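You operate a simulated robot arm through the tools that you are given. There is no shell and no other tool.

You run a simulated robot arm. Do the job below in one go: nothing can be reset, and whatever is moved stays where it is left.

TASK
Bring the big shell over the middle of its stands and land it.
Fine: crane key on first; travel until the load meter says middle, then lower until the slings are slack and turn the key off. Hands off the shell while it moves, and out from under it. Where these are worked on the way, their far stop is far enough and under half their travel is too little: crane key.

Only the result counts: the job must be done as asked and must still hold three seconds after the hand-in. Knocking over, shifting, dropping, spilling or breaking anything else fails it.

THE ROBOT
A 6-joint arm with a three-finger gripper, fixed in place. Base frame: the origin is on the floor under the middle of its stand, x ahead of it, y to its left, z up. Units: mm, degrees, N and s.
It reaches about 1213 mm from its shoulder. Its first joint turns from -166.0 to 166.0 degrees. Payload 4.89 kg.
The TCP is the grasp point between the finger pads, 30 mm short of the fingertips. In the tool frame z runs along the fingers and y along their closing line. The gripper opens to 164 mm; its body begins 125 mm behind the TCP.
Orientation is that of the tool frame in the base frame, as a unit quaternion [w, x, y, z]. With the fingers straight down and closing along the base's y, the tool's x points along the base's -x, its y along +y and its z along -z.

THE INTERFACE
- The arm moves only by the tool jog_arm. Its argument "rows" is a list that holds one entry, the list of rows, each a list of 7 numbers: the shift along the base's x, y, z in mm, then the turn, a rotation vector about the base's x, y, z in degrees, then the gripper command, from -1 (shut) to 1 (fully open), values between in proportion. In form: [[[dx, dy, dz, ax, ay, az, hand], ...]]. A call has 1 to 20 rows; each row shifts and turns the commanded pose from where the row before left it. A row lasts 0.2 s, in which the tool goes at most 50 mm and 8.6 degrees; a call with a longer step from one row to the next is refused whole, and so is a gripper value outside its range. A pose out of reach is approached as far as the arm can. The call stops where the force on the tool passes 90 N (or 10 N more than at its start, if that is more) or the arm is blocked; 0.2 s more then pass. The fingers move at their own pace (about 108 mm/s each) and stop on an object; they squeeze with about 21 N. The grip force told is the motor's: it shows also when the fingers shut on nothing. Time passes only in rows, and 0.2 s behind the last, so rows that do not move let the fingers close. It gives the time, the measured TCP pose, the force on the tool (base axes), the opening and the grip force at its end, in the units of the frame above (readings bear some noise), with the torque about the TCP (base axes, N m) and any sound that the robot's microphone picked up.
- Cameras (640 x 400 px; columns grow to the right, rows downward): "scene" is fixed at [217.9, -651.1, 1616.2]; the picture's right is [0.34, -0.94, 0.00], its down [-0.58, -0.21, -0.79] and it looks along [0.74, 0.27, -0.62] (base axes); focal length 319 px, centre (320, 200). "wrist" rides on the gripper at [76, -2, -152] in the tool frame; the picture's right is [0.02, 1.00, 0.00], its down [-0.88, 0.02, -0.47] and it looks along [-0.47, 0.01, 0.88] (tool axes); focal length 247 px, centre (320, 200). There is no depth. A picture from a camera that has moved, and an enlarged one, comes with that camera's place and axes in the base frame and with its lens.
- camera(camera): a new picture of that camera. The clock stands still meanwhile.
- slide_trunk(by): moves the trunk up (or, below 0, down) by that many mm; the arm rides with it, the base frame stays. It gives what a move gives, with no picture.
- zoom(camera, box): a new picture of the part [left, top, right, bottom] of that camera's present view, enlarged. The clock stands still meanwhile.
- finish_job(): hands the job in; it is judged then, once.

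Places have to be worked out from the pictures, the camera data and where the tool is seen. Open the gripper and draw the arm clear of the work before you hand the job in, unless the task says otherwise.

The tools are called after ">>>" by a JSON object that holds its "api" and its "payload". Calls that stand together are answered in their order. jog_arm: Moves the arm, as the interface text tells. Its arguments: {"type":"object","properties":{"rows":{"type":"array","items":{"type":"array","items":{"type":"array","items":{"type":"number"}}}}},"required":["rows"]} The other tools are called the same way: slide_trunk (by) moves the trunk up or down; camera (camera) takes a picture; zoom (camera, box) takes an enlarged picture of a part of a camera's view; finish_job () hands the job in.

At the start:

```text
t: 0.0
ee_pos: [505.3, -377.4, 1304.5]
orientation: [0.001, 0.0, 1.0, 0.0]
force: [-0.4, 0.1, 0.2]
wrist_torque: [-0.02, 0.01, 0.01]
width: 164.3
gripper_force: 0.0
trunk travel left (down, up): [-175.0, 215.0]
```

scene: 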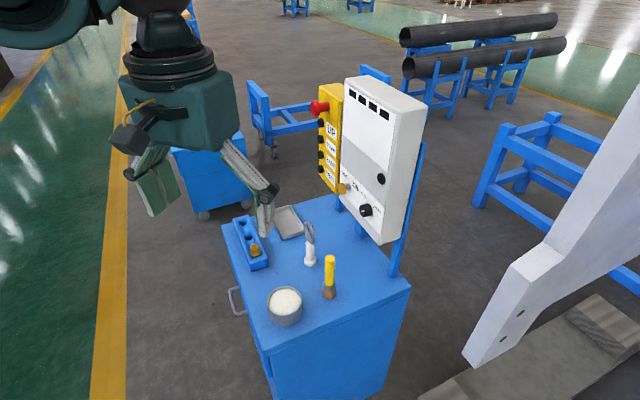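
wrist: 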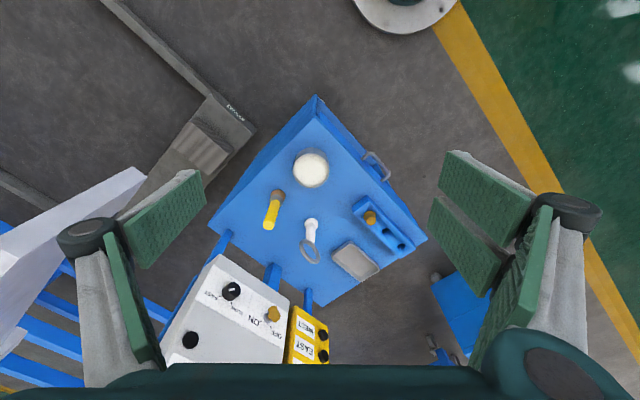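

I'll look closer at the control panel and pendant before moving anything.

>>> {"api": "zoom", "payload": {"camera": "scene", "box": [300, 60, 440, 250]}}

>>> {"api": "zoom", "payload": {"camera": "wrist", "box": [150, 240, 350, 370]}}

>>> {"api": "zoom", "payload": {"camera": "scene", "box": [380, 0, 640, 160]}}

>>> {"api": "zoom", "payload": {"camera": "scene", "box": [220, 190, 420, 340]}}

```text
2.11 times, centred on (370, 155) of scene
camera zoom: at [217.9, -651.1, 1616.2], right [0.34, -0.94, 0.0], down [-0.58, -0.21, -0.79], along [0.74, 0.27, -0.62], focal length 672 px, centre (215, 295)
```

zoom: 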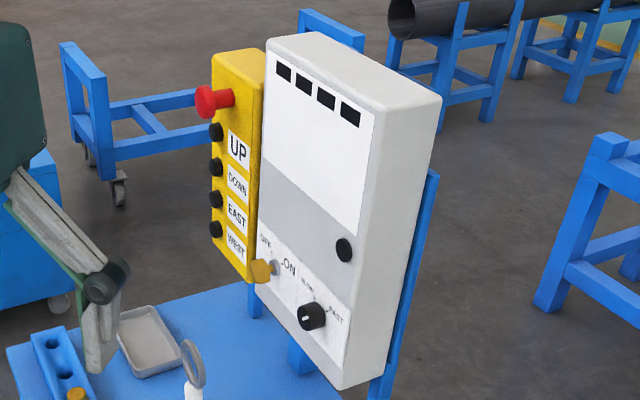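

```text
3.08 times, centred on (250, 305) of wrist
camera zoom: at [428.0, -378.2, 1457.7], right [-0.02, 1.0, 0.0], down [0.88, 0.02, 0.47], along [0.47, 0.01, -0.88], focal length 760 px, centre (535, -123)
```

zoom: 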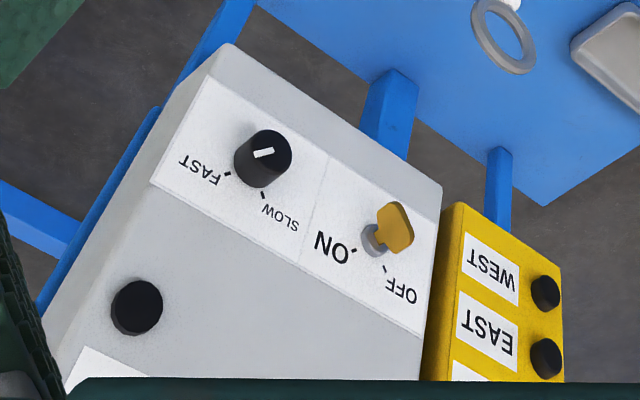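

```text
2.46 times, centred on (510, 80) of scene
camera zoom: at [217.9, -651.1, 1616.2], right [0.34, -0.94, 0.0], down [-0.58, -0.21, -0.79], along [0.74, 0.27, -0.62], focal length 786 px, centre (-148, 495)
```

zoom: 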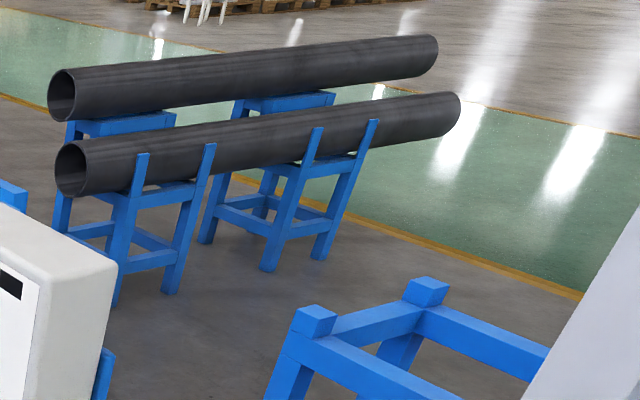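

```text
2.67 times, centred on (320, 265) of scene
camera zoom: at [217.9, -651.1, 1616.2], right [0.34, -0.94, 0.0], down [-0.58, -0.21, -0.79], along [0.74, 0.27, -0.62], focal length 852 px, centre (320, 27)
```

zoom: 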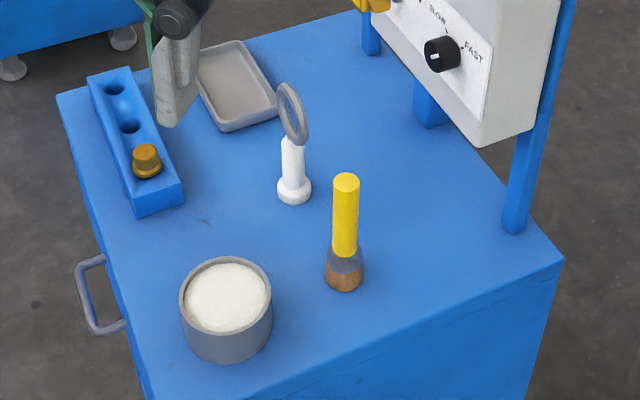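

The panel carries a key (OFF/ON) near [898,-468,1103], a speed knob near [831,-548,1102], and a display. The yellow pendant has UP/DOWN/EAST/WEST buttons. I'll zoom in tighter to read them and look for the load meter and shell.

>>> {"api": "zoom", "payload": {"camera": "scene", "box": [335, 70, 425, 130]}}

>>> {"api": "zoom", "payload": {"camera": "scene", "box": [305, 85, 365, 205]}}

>>> {"api": "zoom", "payload": {"camera": "scene", "box": [325, 160, 400, 235]}}

>>> {"api": "zoom", "payload": {"camera": "wrist", "box": [0, 0, 260, 330]}}

```text
6.67 times, centred on (380, 100) of scene
camera zoom: at [217.9, -651.1, 1616.2], right [0.34, -0.94, 0.0], down [-0.58, -0.21, -0.79], along [0.74, 0.27, -0.62], focal length 2129 px, centre (-80, 867)
```

zoom: 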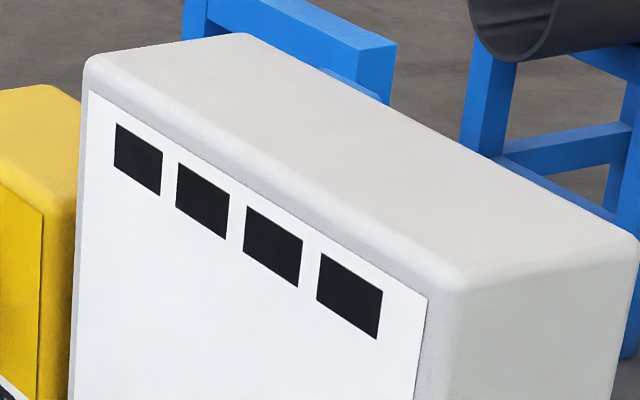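

```text
3.33 times, centred on (335, 145) of scene
camera zoom: at [217.9, -651.1, 1616.2], right [0.34, -0.94, 0.0], down [-0.58, -0.21, -0.79], along [0.74, 0.27, -0.62], focal length 1064 px, centre (270, 383)
```

zoom: 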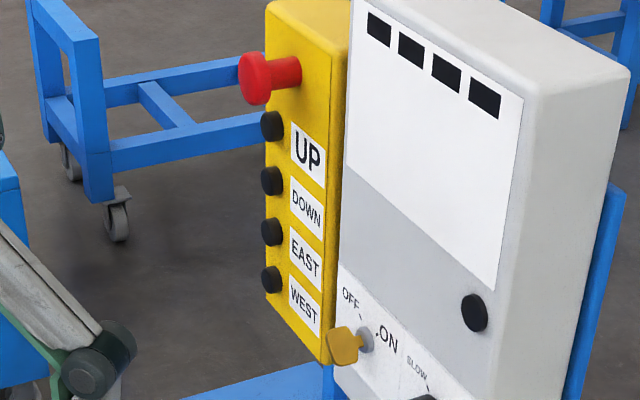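

```text
5.33 times, centred on (362, 198) of scene
camera zoom: at [217.9, -651.1, 1616.2], right [0.34, -0.94, 0.0], down [-0.58, -0.21, -0.79], along [0.74, 0.27, -0.62], focal length 1703 px, centre (93, 213)
```

zoom: 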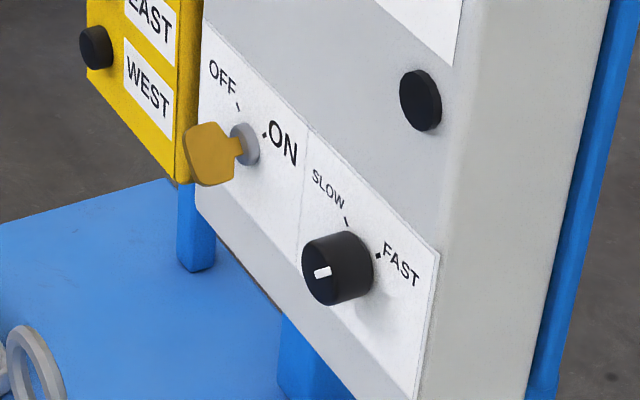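

```text
1.21 times, centred on (130, 165) of wrist
camera zoom: at [428.0, -378.2, 1457.7], right [-0.02, 1.0, 0.0], down [0.88, 0.02, 0.47], along [0.47, 0.01, -0.88], focal length 299 px, centre (550, 242)
```

zoom: 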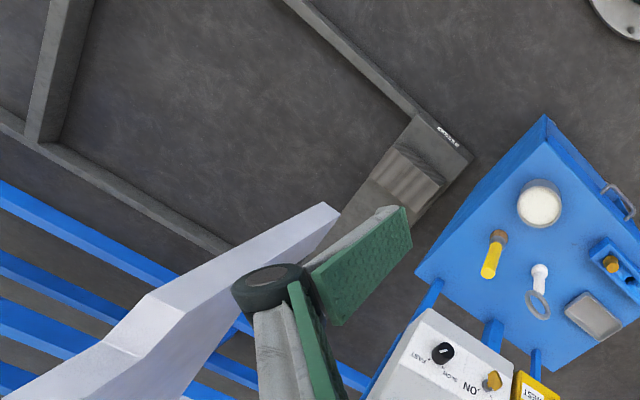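

The panel looks vertical and faces about [-0.77, 0.64, 0]. The ring tool's top sits at about z 1014, under the key approach, so I want the wrist camera above the hand. I'll yaw the tool +140° in place.

>>> {"api": "jog_arm", "payload": {"rows": [[[0, 0, 0, 0, 0, 8.25, 1], [0, 0, 0, 0, 0, 8.25, 1], [0, 0, 0, 0, 0, 8.25, 1], [0, 0, 0, 0, 0, 8.25, 1], [0, 0, 0, 0, 0, 8.25, 1], [0, 0, 0, 0, 0, 8.25, 1], [0, 0, 0, 0, 0, 8.25, 1], [0, 0, 0, 0, 0, 8.25, 1], [0, 0, 0, 0, 0, 8.25, 1], [0, 0, 0, 0, 0, 8.25, 1], [0, 0, 0, 0, 0, 8.25, 1], [0, 0, 0, 0, 0, 8.25, 1], [0, 0, 0, 0, 0, 8.25, 1], [0, 0, 0, 0, 0, 8.25, 1], [0, 0, 0, 0, 0, 8.25, 1], [0, 0, 0, 0, 0, 8.25, 1], [0, 0, 0, 0, 0, 8, 1]]]}}

```text
t: 3.6
ee_pos: [513.2, -367.4, 1304.4]
orientation: [0.003, 0.926, -0.378, 0.0]
force: [0.1, 0.5, 0.3]
wrist_torque: [0.04, 0.0, -0.01]
width: 163.8
gripper_force: 0.2
out of reach, approached as far as the arm can: row 17
trunk travel left (down, up): [-175.0, 215.0]
```

The wrist hit its roll limit near 135.6°, but that's close to what I wanted. Now I'll pitch the tool up about the panel's horizontal while easing back to a spot in front of the panel.

>>> {"api": "jog_arm", "payload": {"rows": [[[17, 6, -5, -5.27, -6.28, 0, 1], [17, 6, -5, -5.27, -6.28, 0, 1], [17, 6, -5, -5.27, -6.28, 0, 1], [17, 6, -5, -5.27, -6.28, 0, 1], [17, 6, -5, -5.27, -6.28, 0, 1], [17, 6, -5, -5.27, -6.28, 0, 1], [17, 6, -5, -5.27, -6.28, 0, 1], [17, 6, -5, -5.27, -6.28, 0, 1], [17, 6, -5, -5.27, -6.28, 0, 1], [17, 6, -5, -5.27, -6.28, 0, 1], [17, 6, -5, -5.1, -6.1, 0, 1]]]}}

```text
t: 6.0
ee_pos: [698.8, -301.3, 1251.0]
orientation: [0.216, 0.653, -0.27, 0.674]
force: [-3.1, 0.3, 0.9]
wrist_torque: [0.11, 0.1, 0.21]
width: 163.9
gripper_force: 0.0
trunk travel left (down, up): [-175.0, 215.0]
```

The tool now points straight at the panel with the camera on top. Next I'll look through both cameras.

>>> {"api": "camera", "payload": {"camera": "wrist"}}

>>> {"api": "camera", "payload": {"camera": "scene"}}

```text
taken
camera wrist: at [578.2, -205.4, 1326.9], right [-0.64, -0.76, -0.06], down [-0.33, 0.35, -0.88], along [0.69, -0.55, -0.47], focal length 247 px, centre (320, 200)
```

wrist: 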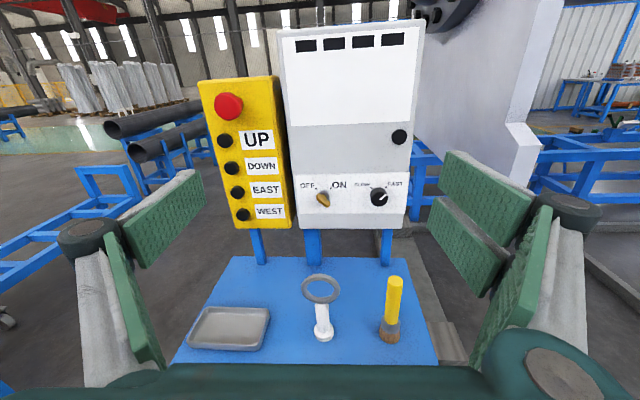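

```text
taken
```

scene: 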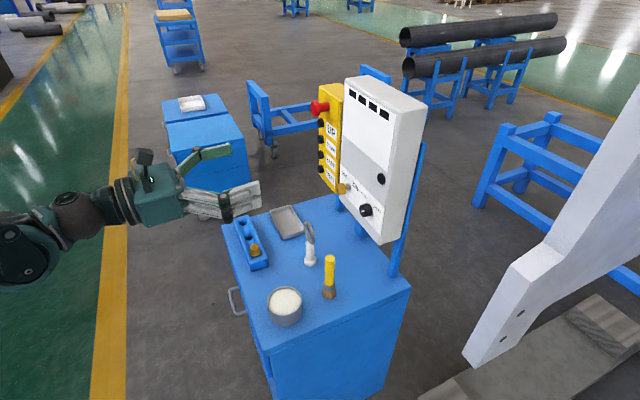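

The panel is clear in this view. I'll zoom on the controls and background, looking for the shell and its stands.

>>> {"api": "zoom", "payload": {"camera": "wrist", "box": [190, 10, 430, 240]}}

>>> {"api": "zoom", "payload": {"camera": "wrist", "box": [400, 0, 640, 150]}}

>>> {"api": "zoom", "payload": {"camera": "wrist", "box": [0, 0, 240, 150]}}

>>> {"api": "zoom", "payload": {"camera": "wrist", "box": [290, 160, 430, 230]}}

```text
1.74 times, centred on (310, 125) of wrist
camera zoom: at [578.2, -205.4, 1326.9], right [-0.64, -0.76, -0.06], down [-0.33, 0.35, -0.88], along [0.69, -0.55, -0.47], focal length 430 px, centre (337, 330)
```

zoom: 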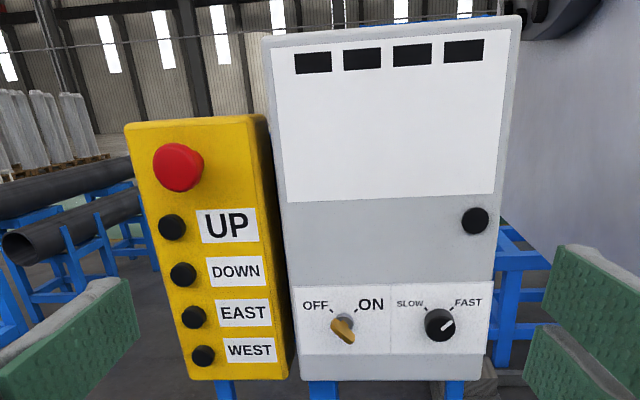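

```text
2.67 times, centred on (520, 75) of wrist
camera zoom: at [578.2, -205.4, 1326.9], right [-0.64, -0.76, -0.06], down [-0.33, 0.35, -0.88], along [0.69, -0.55, -0.47], focal length 659 px, centre (-213, 533)
```

zoom: 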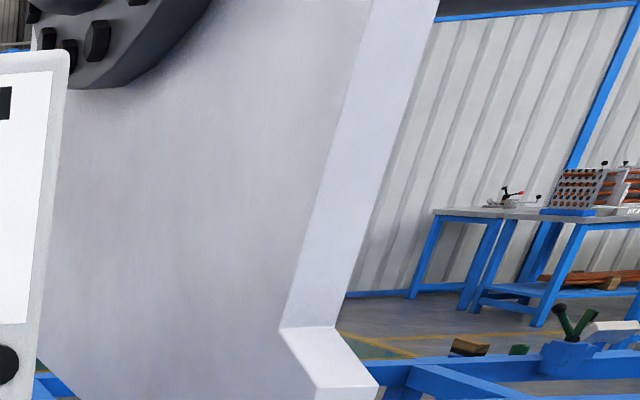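

```text
2.67 times, centred on (120, 75) of wrist
camera zoom: at [578.2, -205.4, 1326.9], right [-0.64, -0.76, -0.06], down [-0.33, 0.35, -0.88], along [0.69, -0.55, -0.47], focal length 659 px, centre (853, 533)
```

zoom: 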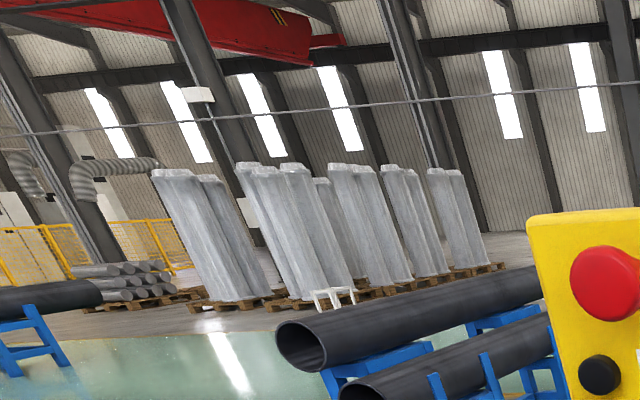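

```text
4.57 times, centred on (360, 195) of wrist
camera zoom: at [578.2, -205.4, 1326.9], right [-0.64, -0.76, -0.06], down [-0.33, 0.35, -0.88], along [0.69, -0.55, -0.47], focal length 1129 px, centre (137, 223)
```

zoom: 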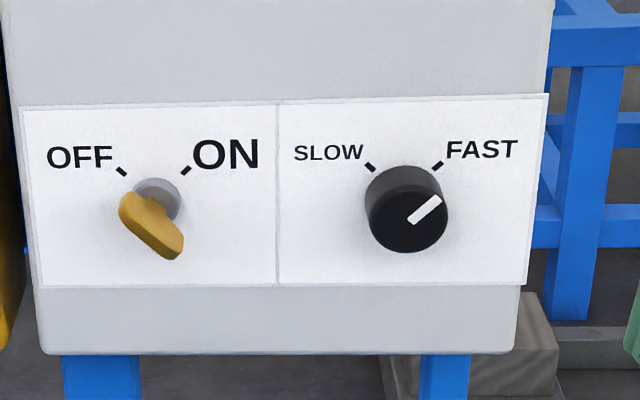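

The ticks show OFF upper-left and ON upper-right, with the key at OFF (90° of travel) and the knob on FAST. I'll test how far the wrist can roll counter-clockwise, since that decides how I grip the key blade.

>>> {"api": "jog_arm", "payload": {"rows": [[[0, 0, 0, -6.13, 5.14, 0, 1], [0, 0, 0, -6.13, 5.14, 0, 1], [0, 0, 0, -6.13, 5.14, 0, 1], [0, 0, 0, -6.13, 5.14, 0, 1], [0, 0, 0, -6.13, 5.14, 0, 1], [0, 0, 0, -6.13, 5.14, 0, 1]]]}}

```text
t: 7.4
ee_pos: [699.9, -302.8, 1249.5]
orientation: [0.473, 0.705, 0.019, 0.528]
force: [1.0, 1.1, 0.9]
wrist_torque: [0.05, -0.04, 0.02]
width: 164.0
gripper_force: 0.0
trunk travel left (down, up): [-175.0, 215.0]
```

The roll works: the closing line now runs perpendicular to the key blade at OFF, with plenty of clockwise travel left. I'll take a fresh wrist picture to refine the key's position.

>>> {"api": "camera", "payload": {"camera": "wrist"}}

>>> {"api": "camera", "payload": {"camera": "scene"}}

```text
taken
camera wrist: at [617.2, -161.1, 1303.9], right [-0.46, -0.54, 0.7], down [-0.76, -0.17, -0.63], along [0.46, -0.82, -0.33], focal length 247 px, centre (320, 200)
```

wrist: 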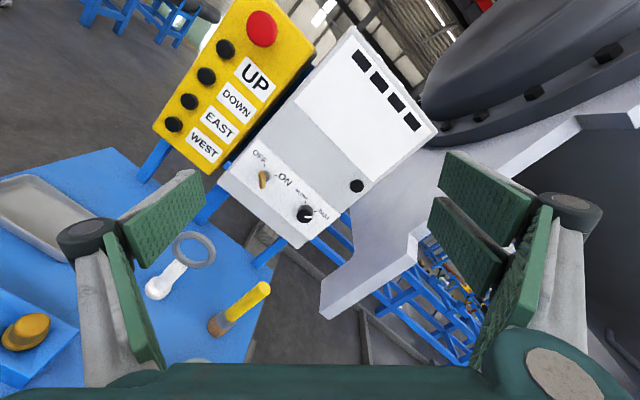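

```text
taken
```

scene: 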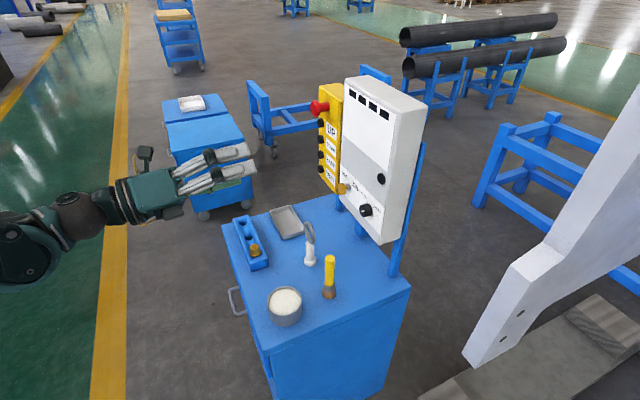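

I'll zoom in on the key and panel from this viewpoint, and on the large dark dome at upper right, which may be the shell.

>>> {"api": "zoom", "payload": {"camera": "wrist", "box": [220, 130, 360, 250]}}

>>> {"api": "zoom", "payload": {"camera": "wrist", "box": [400, 0, 640, 200]}}

>>> {"api": "zoom", "payload": {"camera": "wrist", "box": [150, 0, 330, 180]}}

```text
3.33 times, centred on (290, 190) of wrist
camera zoom: at [617.2, -161.1, 1303.9], right [-0.46, -0.54, 0.7], down [-0.76, -0.17, -0.63], along [0.46, -0.82, -0.33], focal length 823 px, centre (420, 233)
```

zoom: 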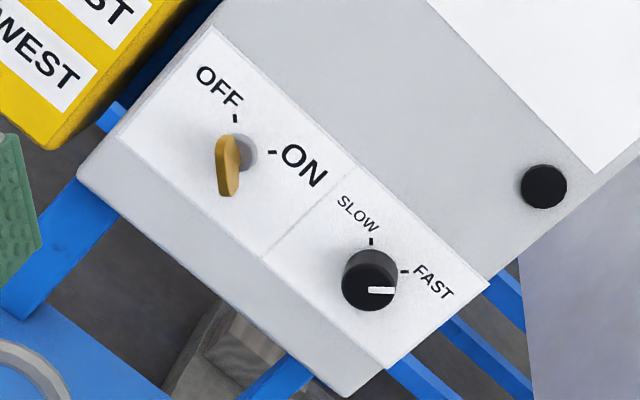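

```text
2.00 times, centred on (520, 100) of wrist
camera zoom: at [617.2, -161.1, 1303.9], right [-0.46, -0.54, 0.7], down [-0.76, -0.17, -0.63], along [0.46, -0.82, -0.33], focal length 494 px, centre (-80, 400)
```

zoom: 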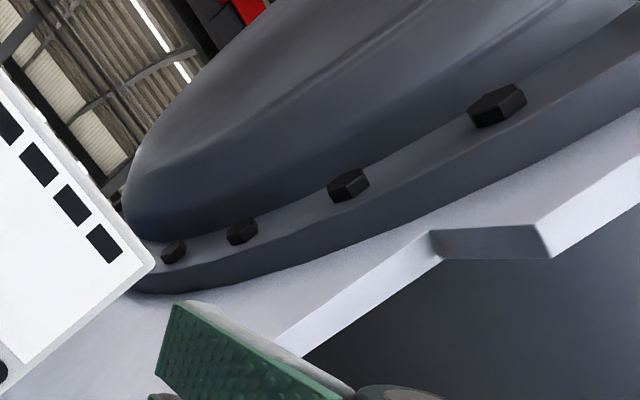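

```text
2.22 times, centred on (240, 90) of wrist
camera zoom: at [617.2, -161.1, 1303.9], right [-0.46, -0.54, 0.7], down [-0.76, -0.17, -0.63], along [0.46, -0.82, -0.33], focal length 549 px, centre (498, 444)
```

zoom: 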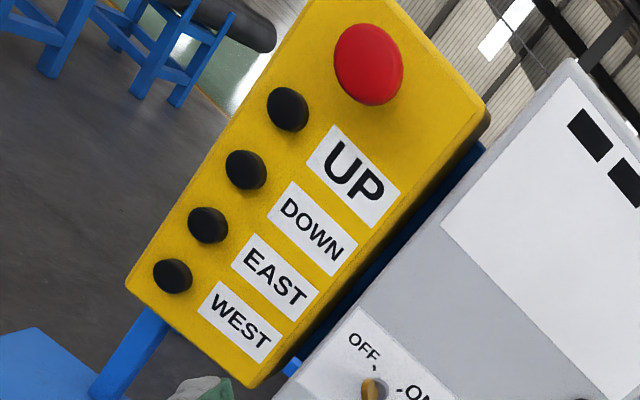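

Combining views, the panel face is vertical at 45° yaw, about 988.7 mm along [0.707,-0.707]. The key axis is at panel coordinate u≈-305.5, z≈1104, with the key head about 22 mm proud. I'll align the yaw to 45°, half-close the hand and go to a standoff on the key axis.

>>> {"api": "jog_arm", "payload": {"rows": [[[12.5, -8.1, -18.2, -0.14, 0.14, -0.6, -0.15], [12.5, -8.1, -18.2, -0.14, 0.14, -0.6, -0.15], [12.5, -8.1, -18.2, -0.14, 0.14, -0.6, -0.15], [12.5, -8.1, -18.2, -0.14, 0.14, -0.6, -0.15], [12.5, -8.1, -18.2, -0.14, 0.14, -0.6, -0.15], [12.5, -8.1, -18.2, -0.14, 0.14, -0.6, -0.15], [12.5, -8.2, -18.2, -0.14, 0.14, -0.6, -0.15], [12.5, -8.2, -18.2, -0.14, 0.14, -0.5, -0.15], [0, 0, 0, 0, 0, 0, -0.15]]]}}

>>> {"api": "camera", "payload": {"camera": "wrist"}}

>>> {"api": "camera", "payload": {"camera": "scene"}}

```text
t: 9.4
ee_pos: [799.1, -366.3, 1105.8]
orientation: [0.501, 0.706, -0.001, 0.501]
force: [0.8, 0.0, 0.1]
wrist_torque: [0.0, -0.04, 0.02]
width: 69.7
gripper_force: 0.1
trunk travel left (down, up): [-175.0, 215.0]
```

```text
taken
camera wrist: at [730.0, -217.8, 1158.3], right [-0.49, -0.49, 0.72], down [-0.78, -0.12, -0.61], along [0.38, -0.86, -0.33], focal length 247 px, centre (320, 200)
```

wrist: 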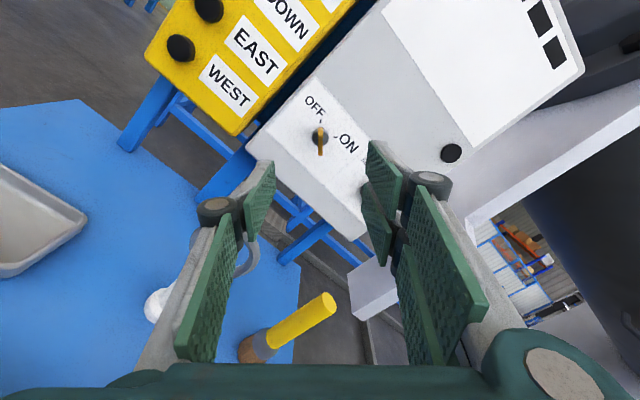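

```text
taken
```

scene: 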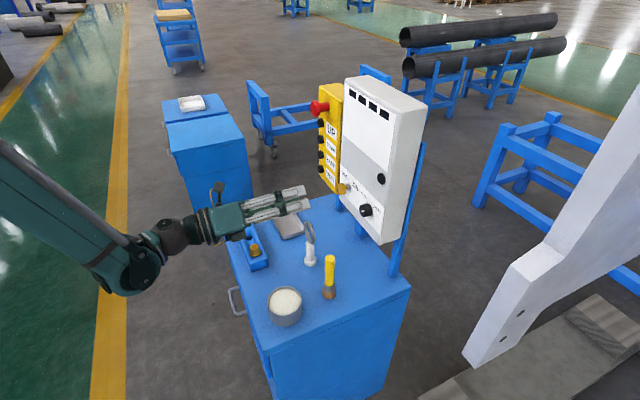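

The tool is now aligned at exactly -45° roll and the key head sits between the fingertips in view. I'll zoom to check the remaining offset.

>>> {"api": "zoom", "payload": {"camera": "wrist", "box": [260, 85, 380, 195]}}

>>> {"api": "zoom", "payload": {"camera": "scene", "box": [180, 140, 400, 280]}}

```text
3.64 times, centred on (320, 140) of wrist
camera zoom: at [730.0, -217.8, 1158.3], right [-0.49, -0.49, 0.72], down [-0.78, -0.12, -0.61], along [0.38, -0.86, -0.33], focal length 898 px, centre (320, 418)
```

zoom: 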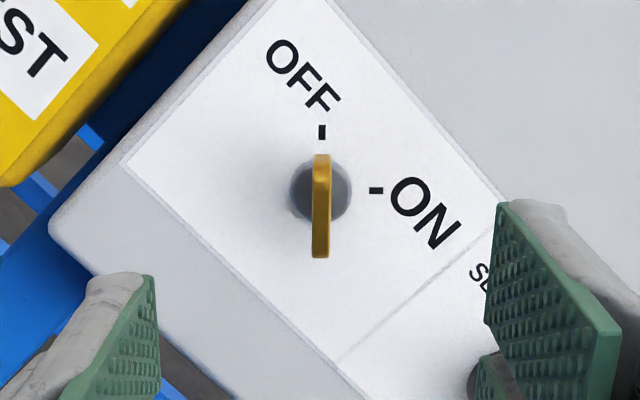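

```text
2.86 times, centred on (290, 210) of scene
camera zoom: at [217.9, -651.1, 1616.2], right [0.34, -0.94, 0.0], down [-0.58, -0.21, -0.79], along [0.74, 0.27, -0.62], focal length 912 px, centre (406, 171)
```

zoom: 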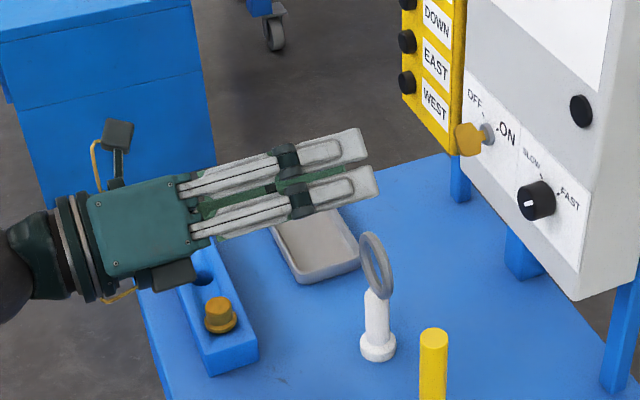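

Alignment is within about 1–2 mm. I'll advance 120 mm along the panel normal so the fingertips straddle the key head, still open.

>>> {"api": "jog_arm", "payload": {"rows": [[[14.2, -14.2, 0, 0, 0, 0, -0.15], [14.2, -14.2, 0, 0, 0, 0, -0.15], [14.2, -14.2, 0, 0, 0, 0, -0.15], [14.2, -14.2, 0, 0, 0, 0, -0.15], [14.2, -14.2, -0.5, 0, 0, 0, -0.15], [14, -14, -0.5, 0, 0, 0, -0.15], [0, 0, 0, 0, 0, 0, -0.15]]]}}

>>> {"api": "zoom", "payload": {"camera": "wrist", "box": [230, 90, 410, 230]}}

>>> {"api": "zoom", "payload": {"camera": "scene", "box": [240, 120, 420, 260]}}

```text
t: 11.0
ee_pos: [885.1, -451.0, 1104.2]
orientation: [0.5, 0.706, 0.0, 0.501]
force: [0.4, 0.6, -0.4]
wrist_torque: [-0.02, 0.0, -0.02]
width: 69.7
gripper_force: 0.1
trunk travel left (down, up): [-175.0, 215.0]
```

```text
2.86 times, centred on (320, 160) of wrist
camera zoom: at [815.3, -303.3, 1157.8], right [-0.49, -0.49, 0.72], down [-0.78, -0.12, -0.61], along [0.38, -0.86, -0.33], focal length 706 px, centre (320, 314)
```

zoom: 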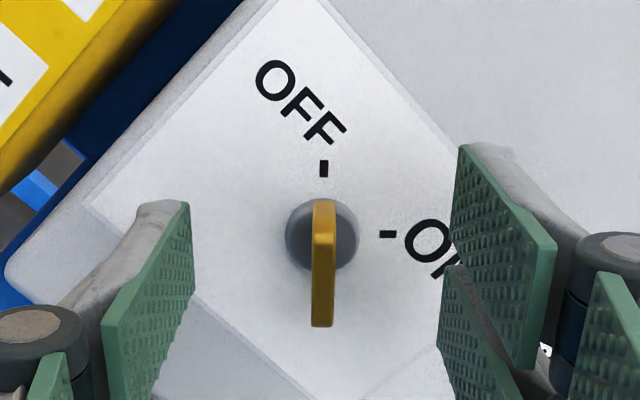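

```text
2.86 times, centred on (330, 190) of scene
camera zoom: at [217.9, -651.1, 1616.2], right [0.34, -0.94, 0.0], down [-0.58, -0.21, -0.79], along [0.74, 0.27, -0.62], focal length 912 px, centre (291, 229)
```

zoom: 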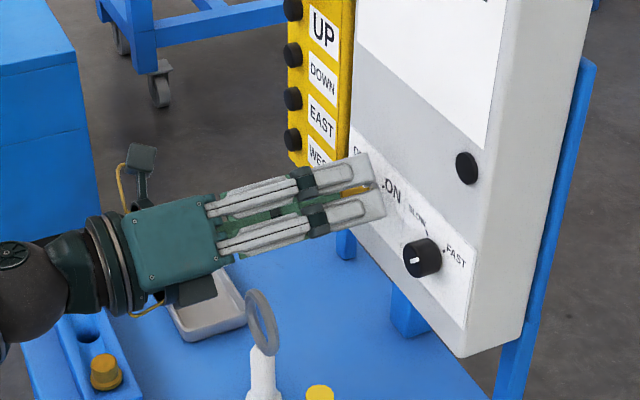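

The fingertips straddle the key, about 14 mm clear of the panel. Closing on the key head.

>>> {"api": "jog_arm", "payload": {"rows": [[[0, 0, 0, 0, 0, 0, -0.5], [0, 0, 0, 0, 0, 0, -0.8], [0, 0, 0, 0, 0, 0, -1], [0, 0, 0, 0, 0, 0, -1], [0, 0, 0, 0, 0, 0, -1]]]}}

>>> {"api": "zoom", "payload": {"camera": "wrist", "box": [230, 90, 410, 230]}}

```text
t: 12.2
ee_pos: [883.5, -451.1, 1106.9]
orientation: [0.501, 0.706, 0.0, 0.501]
force: [4.3, -10.3, 14.0]
wrist_torque: [-0.08, -0.04, -0.37]
width: 6.2
gripper_force: 45.6
trunk travel left (down, up): [-175.0, 215.0]
```

```text
2.86 times, centred on (320, 160) of wrist
camera zoom: at [814.7, -303.7, 1158.2], right [-0.49, -0.49, 0.72], down [-0.78, -0.12, -0.61], along [0.38, -0.86, -0.33], focal length 706 px, centre (320, 314)
```

zoom: 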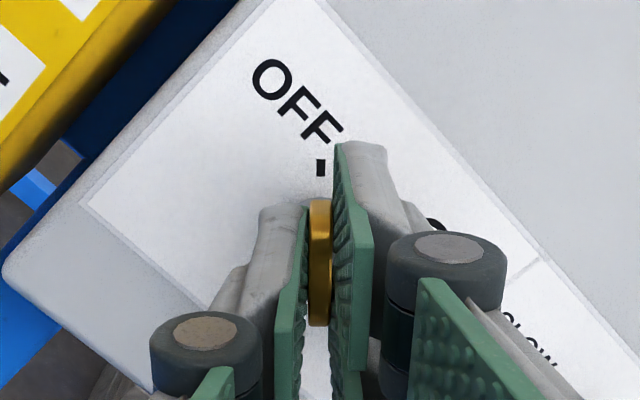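

I'm gripping the blade (6 mm wide) with a slight side load, so I'll nudge the hand about 2.5 mm toward the key's line. Then I'll turn it clockwise toward ON.

>>> {"api": "jog_arm", "payload": {"rows": [[[-1.2, -1.2, 1.8, 0, 0, 0, -1], [0, 0, 0, 5.66, -5.66, 0, -1], [0, 0, 0, 5.66, -5.66, 0, -1], [0, 0, 0, 5.66, -5.66, 0, -1], [0, 0, 0, 5.66, -5.66, 0, -1]]]}}

>>> {"api": "zoom", "payload": {"camera": "wrist", "box": [230, 90, 410, 230]}}

```text
t: 13.4
ee_pos: [883.5, -451.4, 1106.9]
orientation: [0.342, 0.678, -0.196, 0.62]
force: [7.9, -3.7, 8.6]
wrist_torque: [0.05, -0.01, 0.03]
width: 6.0
gripper_force: 45.0
trunk travel left (down, up): [-175.0, 215.0]
```

```text
2.86 times, centred on (320, 160) of wrist
camera zoom: at [788.4, -329.9, 1179.8], right [-0.69, -0.69, 0.24], down [-0.48, 0.18, -0.86], along [0.54, -0.71, -0.46], focal length 706 px, centre (320, 314)
```

zoom: 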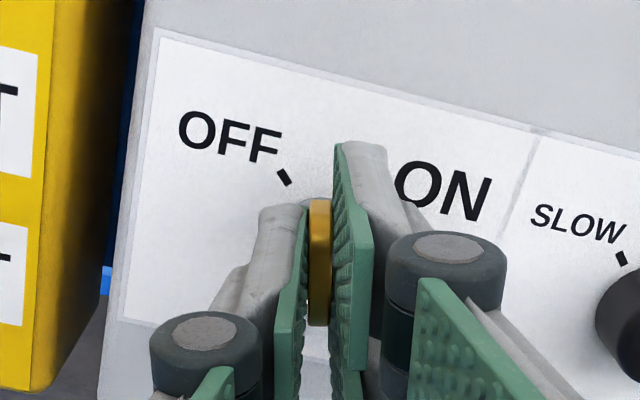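

The key turns with the hand and the forces stay low. I'll carry on clockwise to the ON stop.

>>> {"api": "jog_arm", "payload": {"rows": [[[0, 0, 0, 5.66, -5.66, 0, -1], [0, 0, 0, 5.66, -5.66, 0, -1], [0, 0, 0, 5.66, -5.66, 0, -1], [0, 0, 0, 5.66, -5.66, 0, -1], [0, 0, 0, 5.66, -5.66, 0, -1], [0, 0, 0, 5.66, -5.66, 0, -1], [0, 0, 0, 5.66, -5.66, 0, -1], [0, 0, 0, 2.5, -2.5, 0, -1]]]}}

>>> {"api": "zoom", "payload": {"camera": "wrist", "box": [230, 90, 410, 230]}}

>>> {"api": "zoom", "payload": {"camera": "scene", "box": [300, 60, 440, 250]}}

```text
t: 15.2
ee_pos: [883.2, -452.4, 1105.7]
orientation: [-0.011, 0.491, -0.508, 0.708]
force: [-11.5, 5.2, 0.6]
wrist_torque: [-0.34, -0.26, -0.63]
width: 5.8
gripper_force: 45.6
trunk travel left (down, up): [-175.0, 215.0]
```

```text
2.86 times, centred on (320, 160) of wrist
camera zoom: at [736.1, -382.2, 1159.0], right [-0.5, -0.49, -0.71], down [0.11, 0.78, -0.62], along [0.86, -0.39, -0.33], focal length 706 px, centre (320, 314)
```

zoom: 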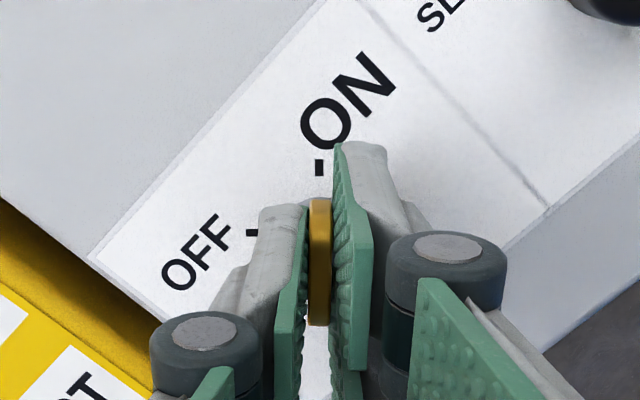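

```text
2.11 times, centred on (370, 155) of scene
camera zoom: at [217.9, -651.1, 1616.2], right [0.34, -0.94, 0.0], down [-0.58, -0.21, -0.79], along [0.74, 0.27, -0.62], focal length 672 px, centre (215, 295)
```

zoom: 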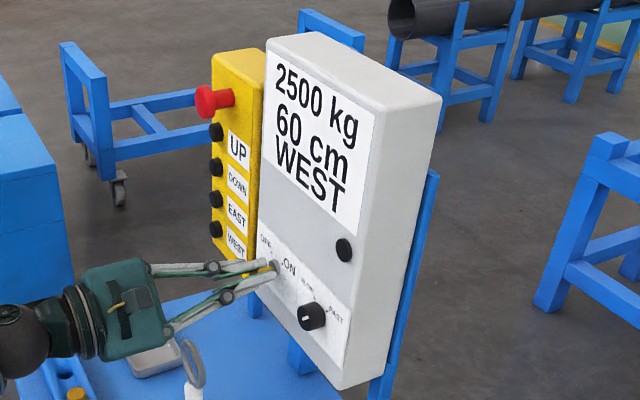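

The display lit up: "2500 kg / 60 cm / WEST". The hand rolled about 93°, so the key is at ON. I'll release it and back straight off.

>>> {"api": "jog_arm", "payload": {"rows": [[[0, 0, 0, 0, 0, 0, -0.15], [0, 0, 0, 0, 0, 0, -0.15], [0, 0, 0, 0, 0, 0, -0.15], [-10, 10, 0, 0, 0, 0, -0.15], [-16, 16, 0, 0, 0, 0, -0.15], [-16, 16, 0, 0, 0, 0, -0.15], [-16, 16, 0, 0, 0, 0, -0.15], [-16, 16, 0, 0, 0, 0, -0.15], [-16, 16, 0, 0, 0, 0, -0.15], [-16, 16, 0, 0, 0, 0, -0.15]]]}}

>>> {"api": "camera", "payload": {"camera": "wrist"}}

>>> {"api": "zoom", "payload": {"camera": "scene", "box": [300, 60, 440, 250]}}

```text
t: 17.4
ee_pos: [776.4, -346.4, 1106.6]
orientation: [-0.01, 0.492, -0.508, 0.707]
force: [0.4, -0.3, -0.1]
wrist_torque: [-0.03, -0.04, -0.04]
width: 69.7
gripper_force: 0.1
trunk travel left (down, up): [-175.0, 215.0]
```

```text
taken
camera wrist: at [628.9, -276.1, 1160.3], right [-0.5, -0.5, -0.71], down [0.11, 0.78, -0.62], along [0.86, -0.39, -0.33], focal length 247 px, centre (320, 200)
```

wrist: 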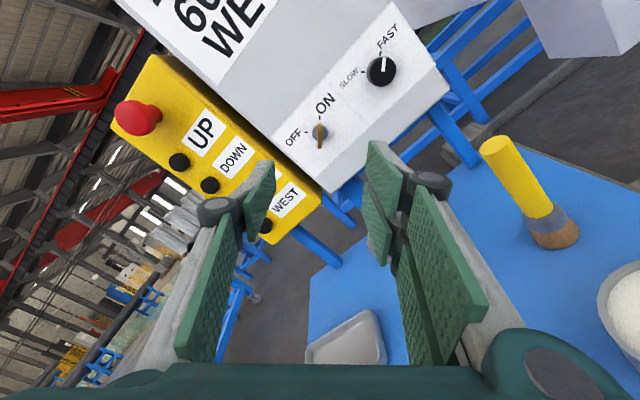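

```text
2.11 times, centred on (370, 155) of scene
camera zoom: at [217.9, -651.1, 1616.2], right [0.34, -0.94, 0.0], down [-0.58, -0.21, -0.79], along [0.74, 0.27, -0.62], focal length 672 px, centre (215, 295)
```

zoom: 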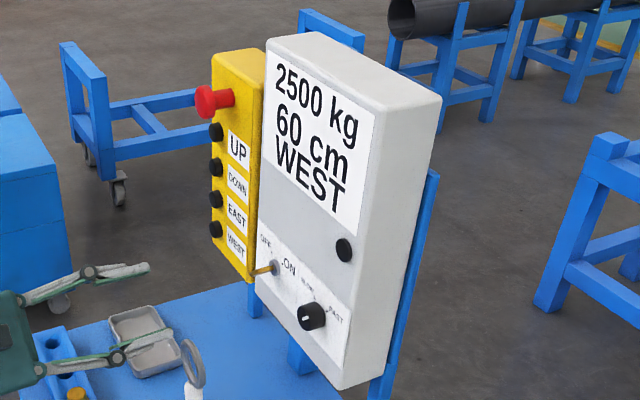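

The key stays at ON. Before moving the crane I want to see where the shell, slings and stands are, so I'll back off, raise the arm, and turn the camera toward -y.

>>> {"api": "jog_arm", "payload": {"rows": [[[-22, 14, 24, -3.38, 3.38, 0, -0.15], [-22, 14, 24, -3.38, 3.38, 0, -0.15], [-22, 14, 24, -3.38, 3.38, 0, -0.15], [-22, 14, 24, -3.38, 3.38, 0, -0.15], [-22, 14, 24, -3.38, 3.38, 0, -0.15], [-22, 14, 24, -3.38, 3.38, 0, -0.15], [-22, 14, 24, -3.38, 3.38, 0, -0.15], [-22, 14, 24, -3.38, 3.38, 0, -0.15], [-22, 14, 24, -3.38, 3.38, 0, -0.15], [-22, 14, 24, -3.38, 3.38, 0, -0.15], [0, 0, 0, 0, 0, -8, -0.15], [0, 0, 0, 0, 0, -8, -0.15], [0, 0, 0, 0, 0, -8, -0.15], [0, 0, 0, 0, 0, -8, -0.15]]]}}

>>> {"api": "camera", "payload": {"camera": "wrist"}}

```text
t: 20.4
ee_pos: [556.0, -207.0, 1346.1]
orientation: [0.447, 0.557, -0.434, 0.549]
force: [-1.7, -0.4, 0.8]
wrist_torque: [0.1, 0.02, 0.19]
width: 69.8
gripper_force: 0.0
trunk travel left (down, up): [-175.0, 215.0]
```

```text
taken
camera wrist: at [524.6, -56.2, 1422.1], right [-0.97, -0.22, 0.04], down [-0.14, 0.45, -0.88], along [0.18, -0.86, -0.47], focal length 247 px, centre (320, 200)
```

wrist: 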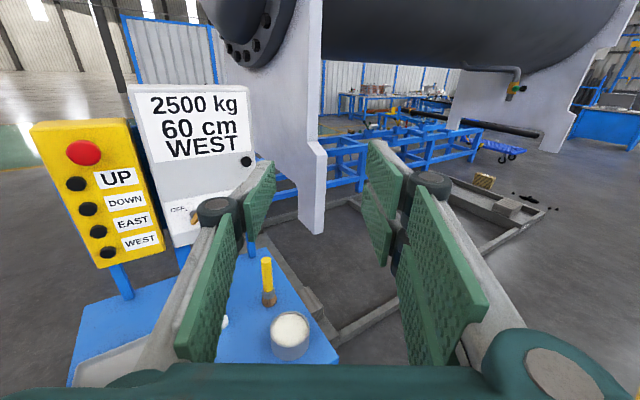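

Now I can see it: the big shell is the grey horizontal vessel with two white saddle feet, hanging to the right of the panel. I'll tilt the camera up to see the slings and the full vessel.

>>> {"api": "jog_arm", "payload": {"rows": [[[0, 0, 0, -8.2, -1.9, 0.3, -0.15], [0, 0, 0, -8.2, -1.9, 0.3, -0.15], [0, 0, 0, -8.2, -1.9, 0.3, -0.15], [0, 0, 0, 0, 0, -8, -0.15], [0, 0, 0, 0, 0, -8, -0.15]]]}}

>>> {"api": "camera", "payload": {"camera": "wrist"}}

```text
t: 21.6
ee_pos: [556.8, -207.0, 1346.4]
orientation: [0.616, 0.374, -0.38, 0.58]
force: [-0.4, 0.1, 0.0]
wrist_torque: [0.06, 0.09, 0.19]
width: 69.5
gripper_force: 0.1
trunk travel left (down, up): [-175.0, 215.0]
```

```text
taken
camera wrist: at [565.3, -35.5, 1349.4], right [-1.0, 0.06, 0.04], down [-0.04, 0.05, -1.0], along [-0.06, -1.0, -0.05], focal length 247 px, centre (320, 200)
```

wrist: 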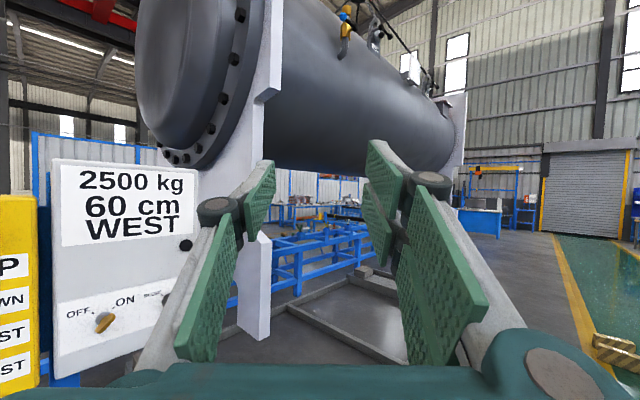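

The geometry is clear: the vessel axis runs parallel to the panel and hangs behind it, with the arm well clear on the near side. The display should show which way travel changes the reading. I'll close the hand and go to a standoff in front of the pendant's EAST button.

>>> {"api": "jog_arm", "payload": {"rows": [[[32, -5, -10, 0, 0, 8, -1], [32, -5, -10, 0, 0, 8, -1], [32, -5, -18, 8.2, 1.9, -0.3, -1], [32, -5, -18, 8.2, 1.9, -0.3, -1], [32, -5, -20, 8.2, 1.9, -0.3, -1], [32, -5, -20, 0, 0, 8, -1], [32, -5, -20, 0, 0, 8, -1], [32, -5, -20, 0, 0, 8, -1], [32, -5, -20, 0, 0, 8, -1], [34, -6, -20, 0, 0, 0, -1], [34, -6, -20, 0, 0, 0, -1], [34, -6, -20, 0, 0, 0, -1], [0, 0, 0, 0, 0, 0, -1]]]}}

>>> {"api": "camera", "payload": {"camera": "wrist"}}

>>> {"api": "camera", "payload": {"camera": "scene"}}

```text
t: 24.4
ee_pos: [949.6, -269.1, 1128.6]
orientation: [0.278, 0.655, -0.264, 0.651]
force: [0.8, -0.3, -0.3]
wrist_torque: [-0.02, -0.04, -0.08]
width: 0.0
gripper_force: 21.2
trunk travel left (down, up): [-175.0, 215.0]
```

```text
taken
camera wrist: at [843.1, -158.2, 1203.3], right [-0.71, -0.71, 0.04], down [-0.36, 0.31, -0.88], along [0.61, -0.64, -0.47], focal length 247 px, centre (320, 200)
```

wrist: 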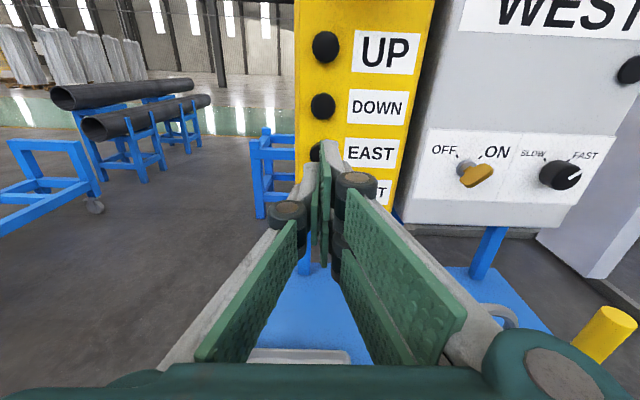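

```text
taken
```

scene: 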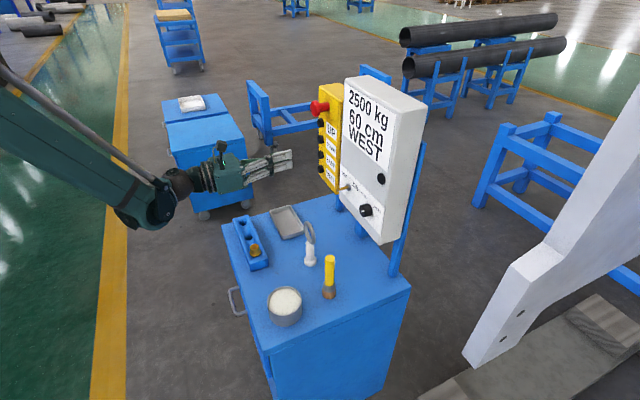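

The hand is closed and facing the pendant; EAST is at about z 1117 and U≈-480. I'll level with it and approach until the tips are almost touching, about 5–8 mm short.

>>> {"api": "jog_arm", "payload": {"rows": [[[0, 0, -11.5, 0, 0, 0, -1], [12, -12, 0, 0, 0, 0, -1], [12, -12, 0, 0, 0, 0, -1], [12, -12, 0, 0, 0, 0, -1], [12, -12, 0, 0, 0, 0, -1], [5, -5, 0, 0, 0, 0, -1]]]}}

>>> {"api": "zoom", "payload": {"camera": "scene", "box": [240, 80, 400, 220]}}

>>> {"api": "camera", "payload": {"camera": "wrist"}}

```text
t: 25.8
ee_pos: [1000.9, -321.7, 1118.0]
orientation: [0.278, 0.655, -0.264, 0.651]
force: [-0.3, 0.2, 0.3]
wrist_torque: [0.04, 0.03, -0.03]
width: 0.0
gripper_force: 21.1
trunk travel left (down, up): [-175.0, 215.0]
```

```text
2.86 times, centred on (320, 150) of scene
camera zoom: at [217.9, -651.1, 1616.2], right [0.34, -0.94, 0.0], down [-0.58, -0.21, -0.79], along [0.74, 0.27, -0.62], focal length 912 px, centre (320, 343)
```

zoom: 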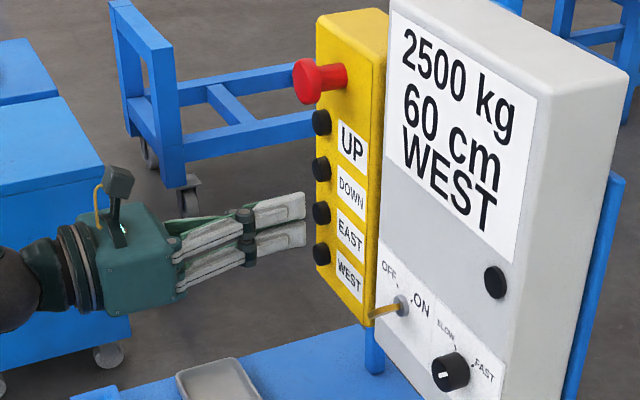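

```text
taken
camera wrist: at [893.9, -210.9, 1193.7], right [-0.71, -0.71, 0.04], down [-0.36, 0.31, -0.88], along [0.61, -0.64, -0.47], focal length 247 px, centre (320, 200)
```

wrist: 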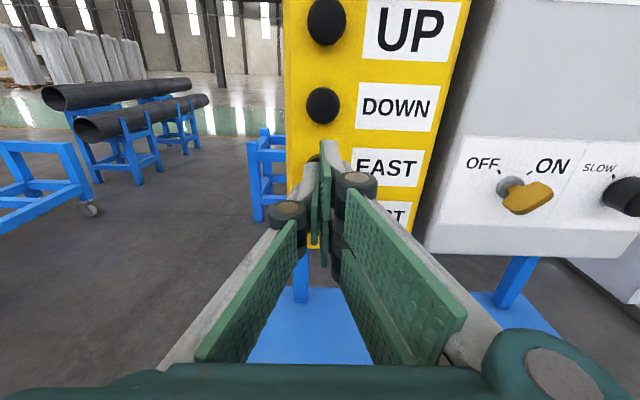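

The tips are aligned with EAST, roughly 5–10 mm from it. I'll creep forward in small steps and watch force and display.

>>> {"api": "jog_arm", "payload": {"rows": [[[1.8, -1.8, -0.5, 0, 0, 0, -1], [1.8, -1.8, -0.5, 0, 0, 0, -1]]]}}

>>> {"api": "zoom", "payload": {"camera": "scene", "box": [280, 80, 400, 200]}}

```text
t: 26.4
ee_pos: [1003.7, -325.8, 1117.6]
orientation: [0.278, 0.655, -0.264, 0.651]
force: [0.8, 0.0, 0.5]
wrist_torque: [0.02, 0.03, 0.01]
width: 0.0
gripper_force: 21.3
trunk travel left (down, up): [-175.0, 215.0]
```

```text
3.33 times, centred on (340, 140) of scene
camera zoom: at [217.9, -651.1, 1616.2], right [0.34, -0.94, 0.0], down [-0.58, -0.21, -0.79], along [0.74, 0.27, -0.62], focal length 1064 px, centre (253, 400)
```

zoom: 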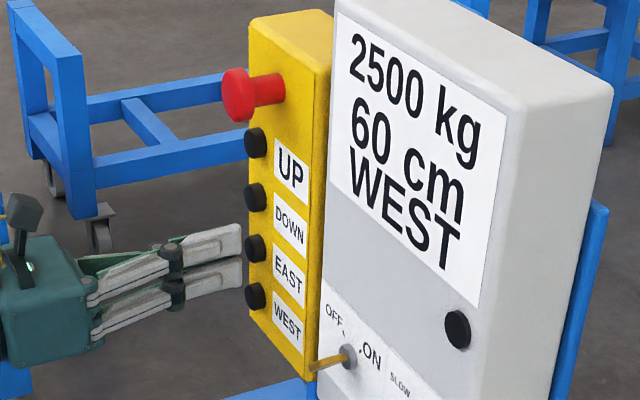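

There's still a few mm of gap and no force. Creeping on.

>>> {"api": "jog_arm", "payload": {"rows": [[[1.6, -1.6, 0, 0, 0, 0, -1], [1.6, -1.6, 0, 0, 0, 0, -1]]]}}

>>> {"api": "zoom", "payload": {"camera": "scene", "box": [280, 80, 400, 200]}}

```text
t: 27.0
ee_pos: [1007.8, -329.4, 1118.2]
orientation: [0.279, 0.655, -0.264, 0.651]
force: [-0.4, -0.2, 0.5]
wrist_torque: [0.03, 0.02, -0.02]
width: 0.1
gripper_force: 20.5
trunk travel left (down, up): [-175.0, 215.0]
```

```text
3.33 times, centred on (340, 140) of scene
camera zoom: at [217.9, -651.1, 1616.2], right [0.34, -0.94, 0.0], down [-0.58, -0.21, -0.79], along [0.74, 0.27, -0.62], focal length 1064 px, centre (253, 400)
```

zoom: 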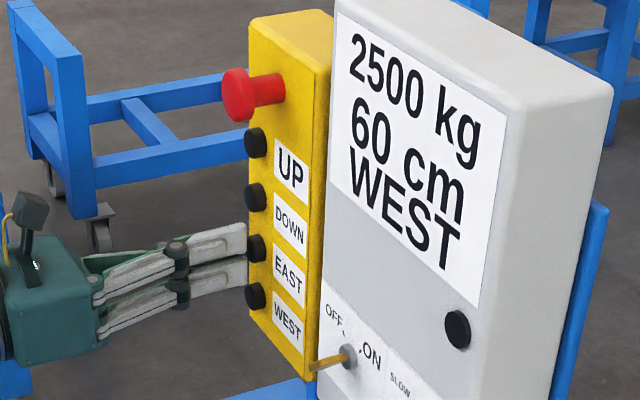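

Nearly touching, still no force. Another two small steps.

>>> {"api": "jog_arm", "payload": {"rows": [[[1.6, -1.6, 0, 0, 0, 0, -1], [1.6, -1.6, 0, 0, 0, 0, -1]]]}}

>>> {"api": "zoom", "payload": {"camera": "scene", "box": [280, 80, 400, 200]}}

```text
t: 27.6
ee_pos: [1012.2, -333.7, 1116.6]
orientation: [0.278, 0.655, -0.264, 0.651]
force: [-0.1, -0.5, 1.1]
wrist_torque: [0.04, 0.01, -0.04]
width: 0.0
gripper_force: 21.6
trunk travel left (down, up): [-175.0, 215.0]
```

```text
3.33 times, centred on (340, 140) of scene
camera zoom: at [217.9, -651.1, 1616.2], right [0.34, -0.94, 0.0], down [-0.58, -0.21, -0.79], along [0.74, 0.27, -0.62], focal length 1064 px, centre (253, 400)
```

zoom: 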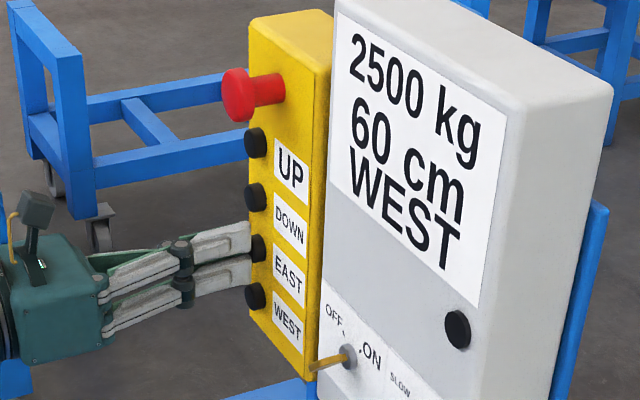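

Tips at about F 982 with no real force yet. Two more small steps.

>>> {"api": "jog_arm", "payload": {"rows": [[[1.5, -1.5, 0, 0, 0, 0, -1], [1.5, -1.5, 0, 0, 0, 0, -1]]]}}

>>> {"api": "zoom", "payload": {"camera": "scene", "box": [280, 80, 400, 200]}}

>>> {"api": "zoom", "payload": {"camera": "wrist", "box": [250, 80, 430, 280]}}

```text
t: 28.2
ee_pos: [1013.2, -335.0, 1115.9]
orientation: [0.278, 0.655, -0.264, 0.651]
force: [-1.9, 1.6, 0.8]
wrist_torque: [0.0, 0.0, -0.03]
width: 6.0
gripper_force: 44.6
trunk travel left (down, up): [-175.0, 215.0]
```

```text
3.33 times, centred on (340, 140) of scene
camera zoom: at [217.9, -651.1, 1616.2], right [0.34, -0.94, 0.0], down [-0.58, -0.21, -0.79], along [0.74, 0.27, -0.62], focal length 1064 px, centre (253, 400)
```

zoom: 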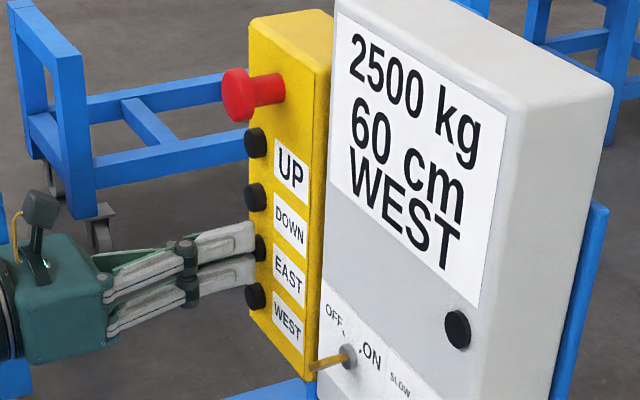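

```text
2.00 times, centred on (340, 180) of wrist
camera zoom: at [907.2, -224.3, 1192.4], right [-0.71, -0.71, 0.04], down [-0.36, 0.31, -0.88], along [0.61, -0.64, -0.47], focal length 494 px, centre (280, 240)
```

zoom: 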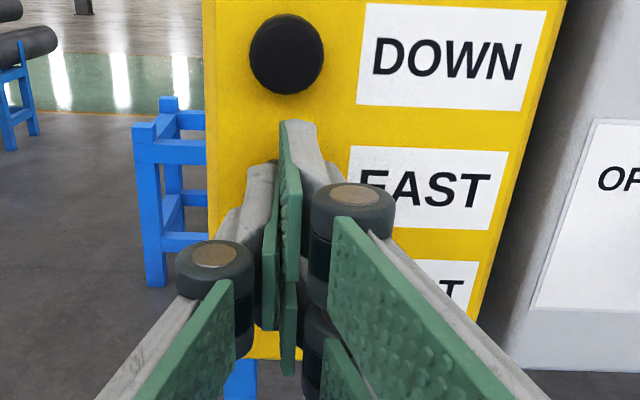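

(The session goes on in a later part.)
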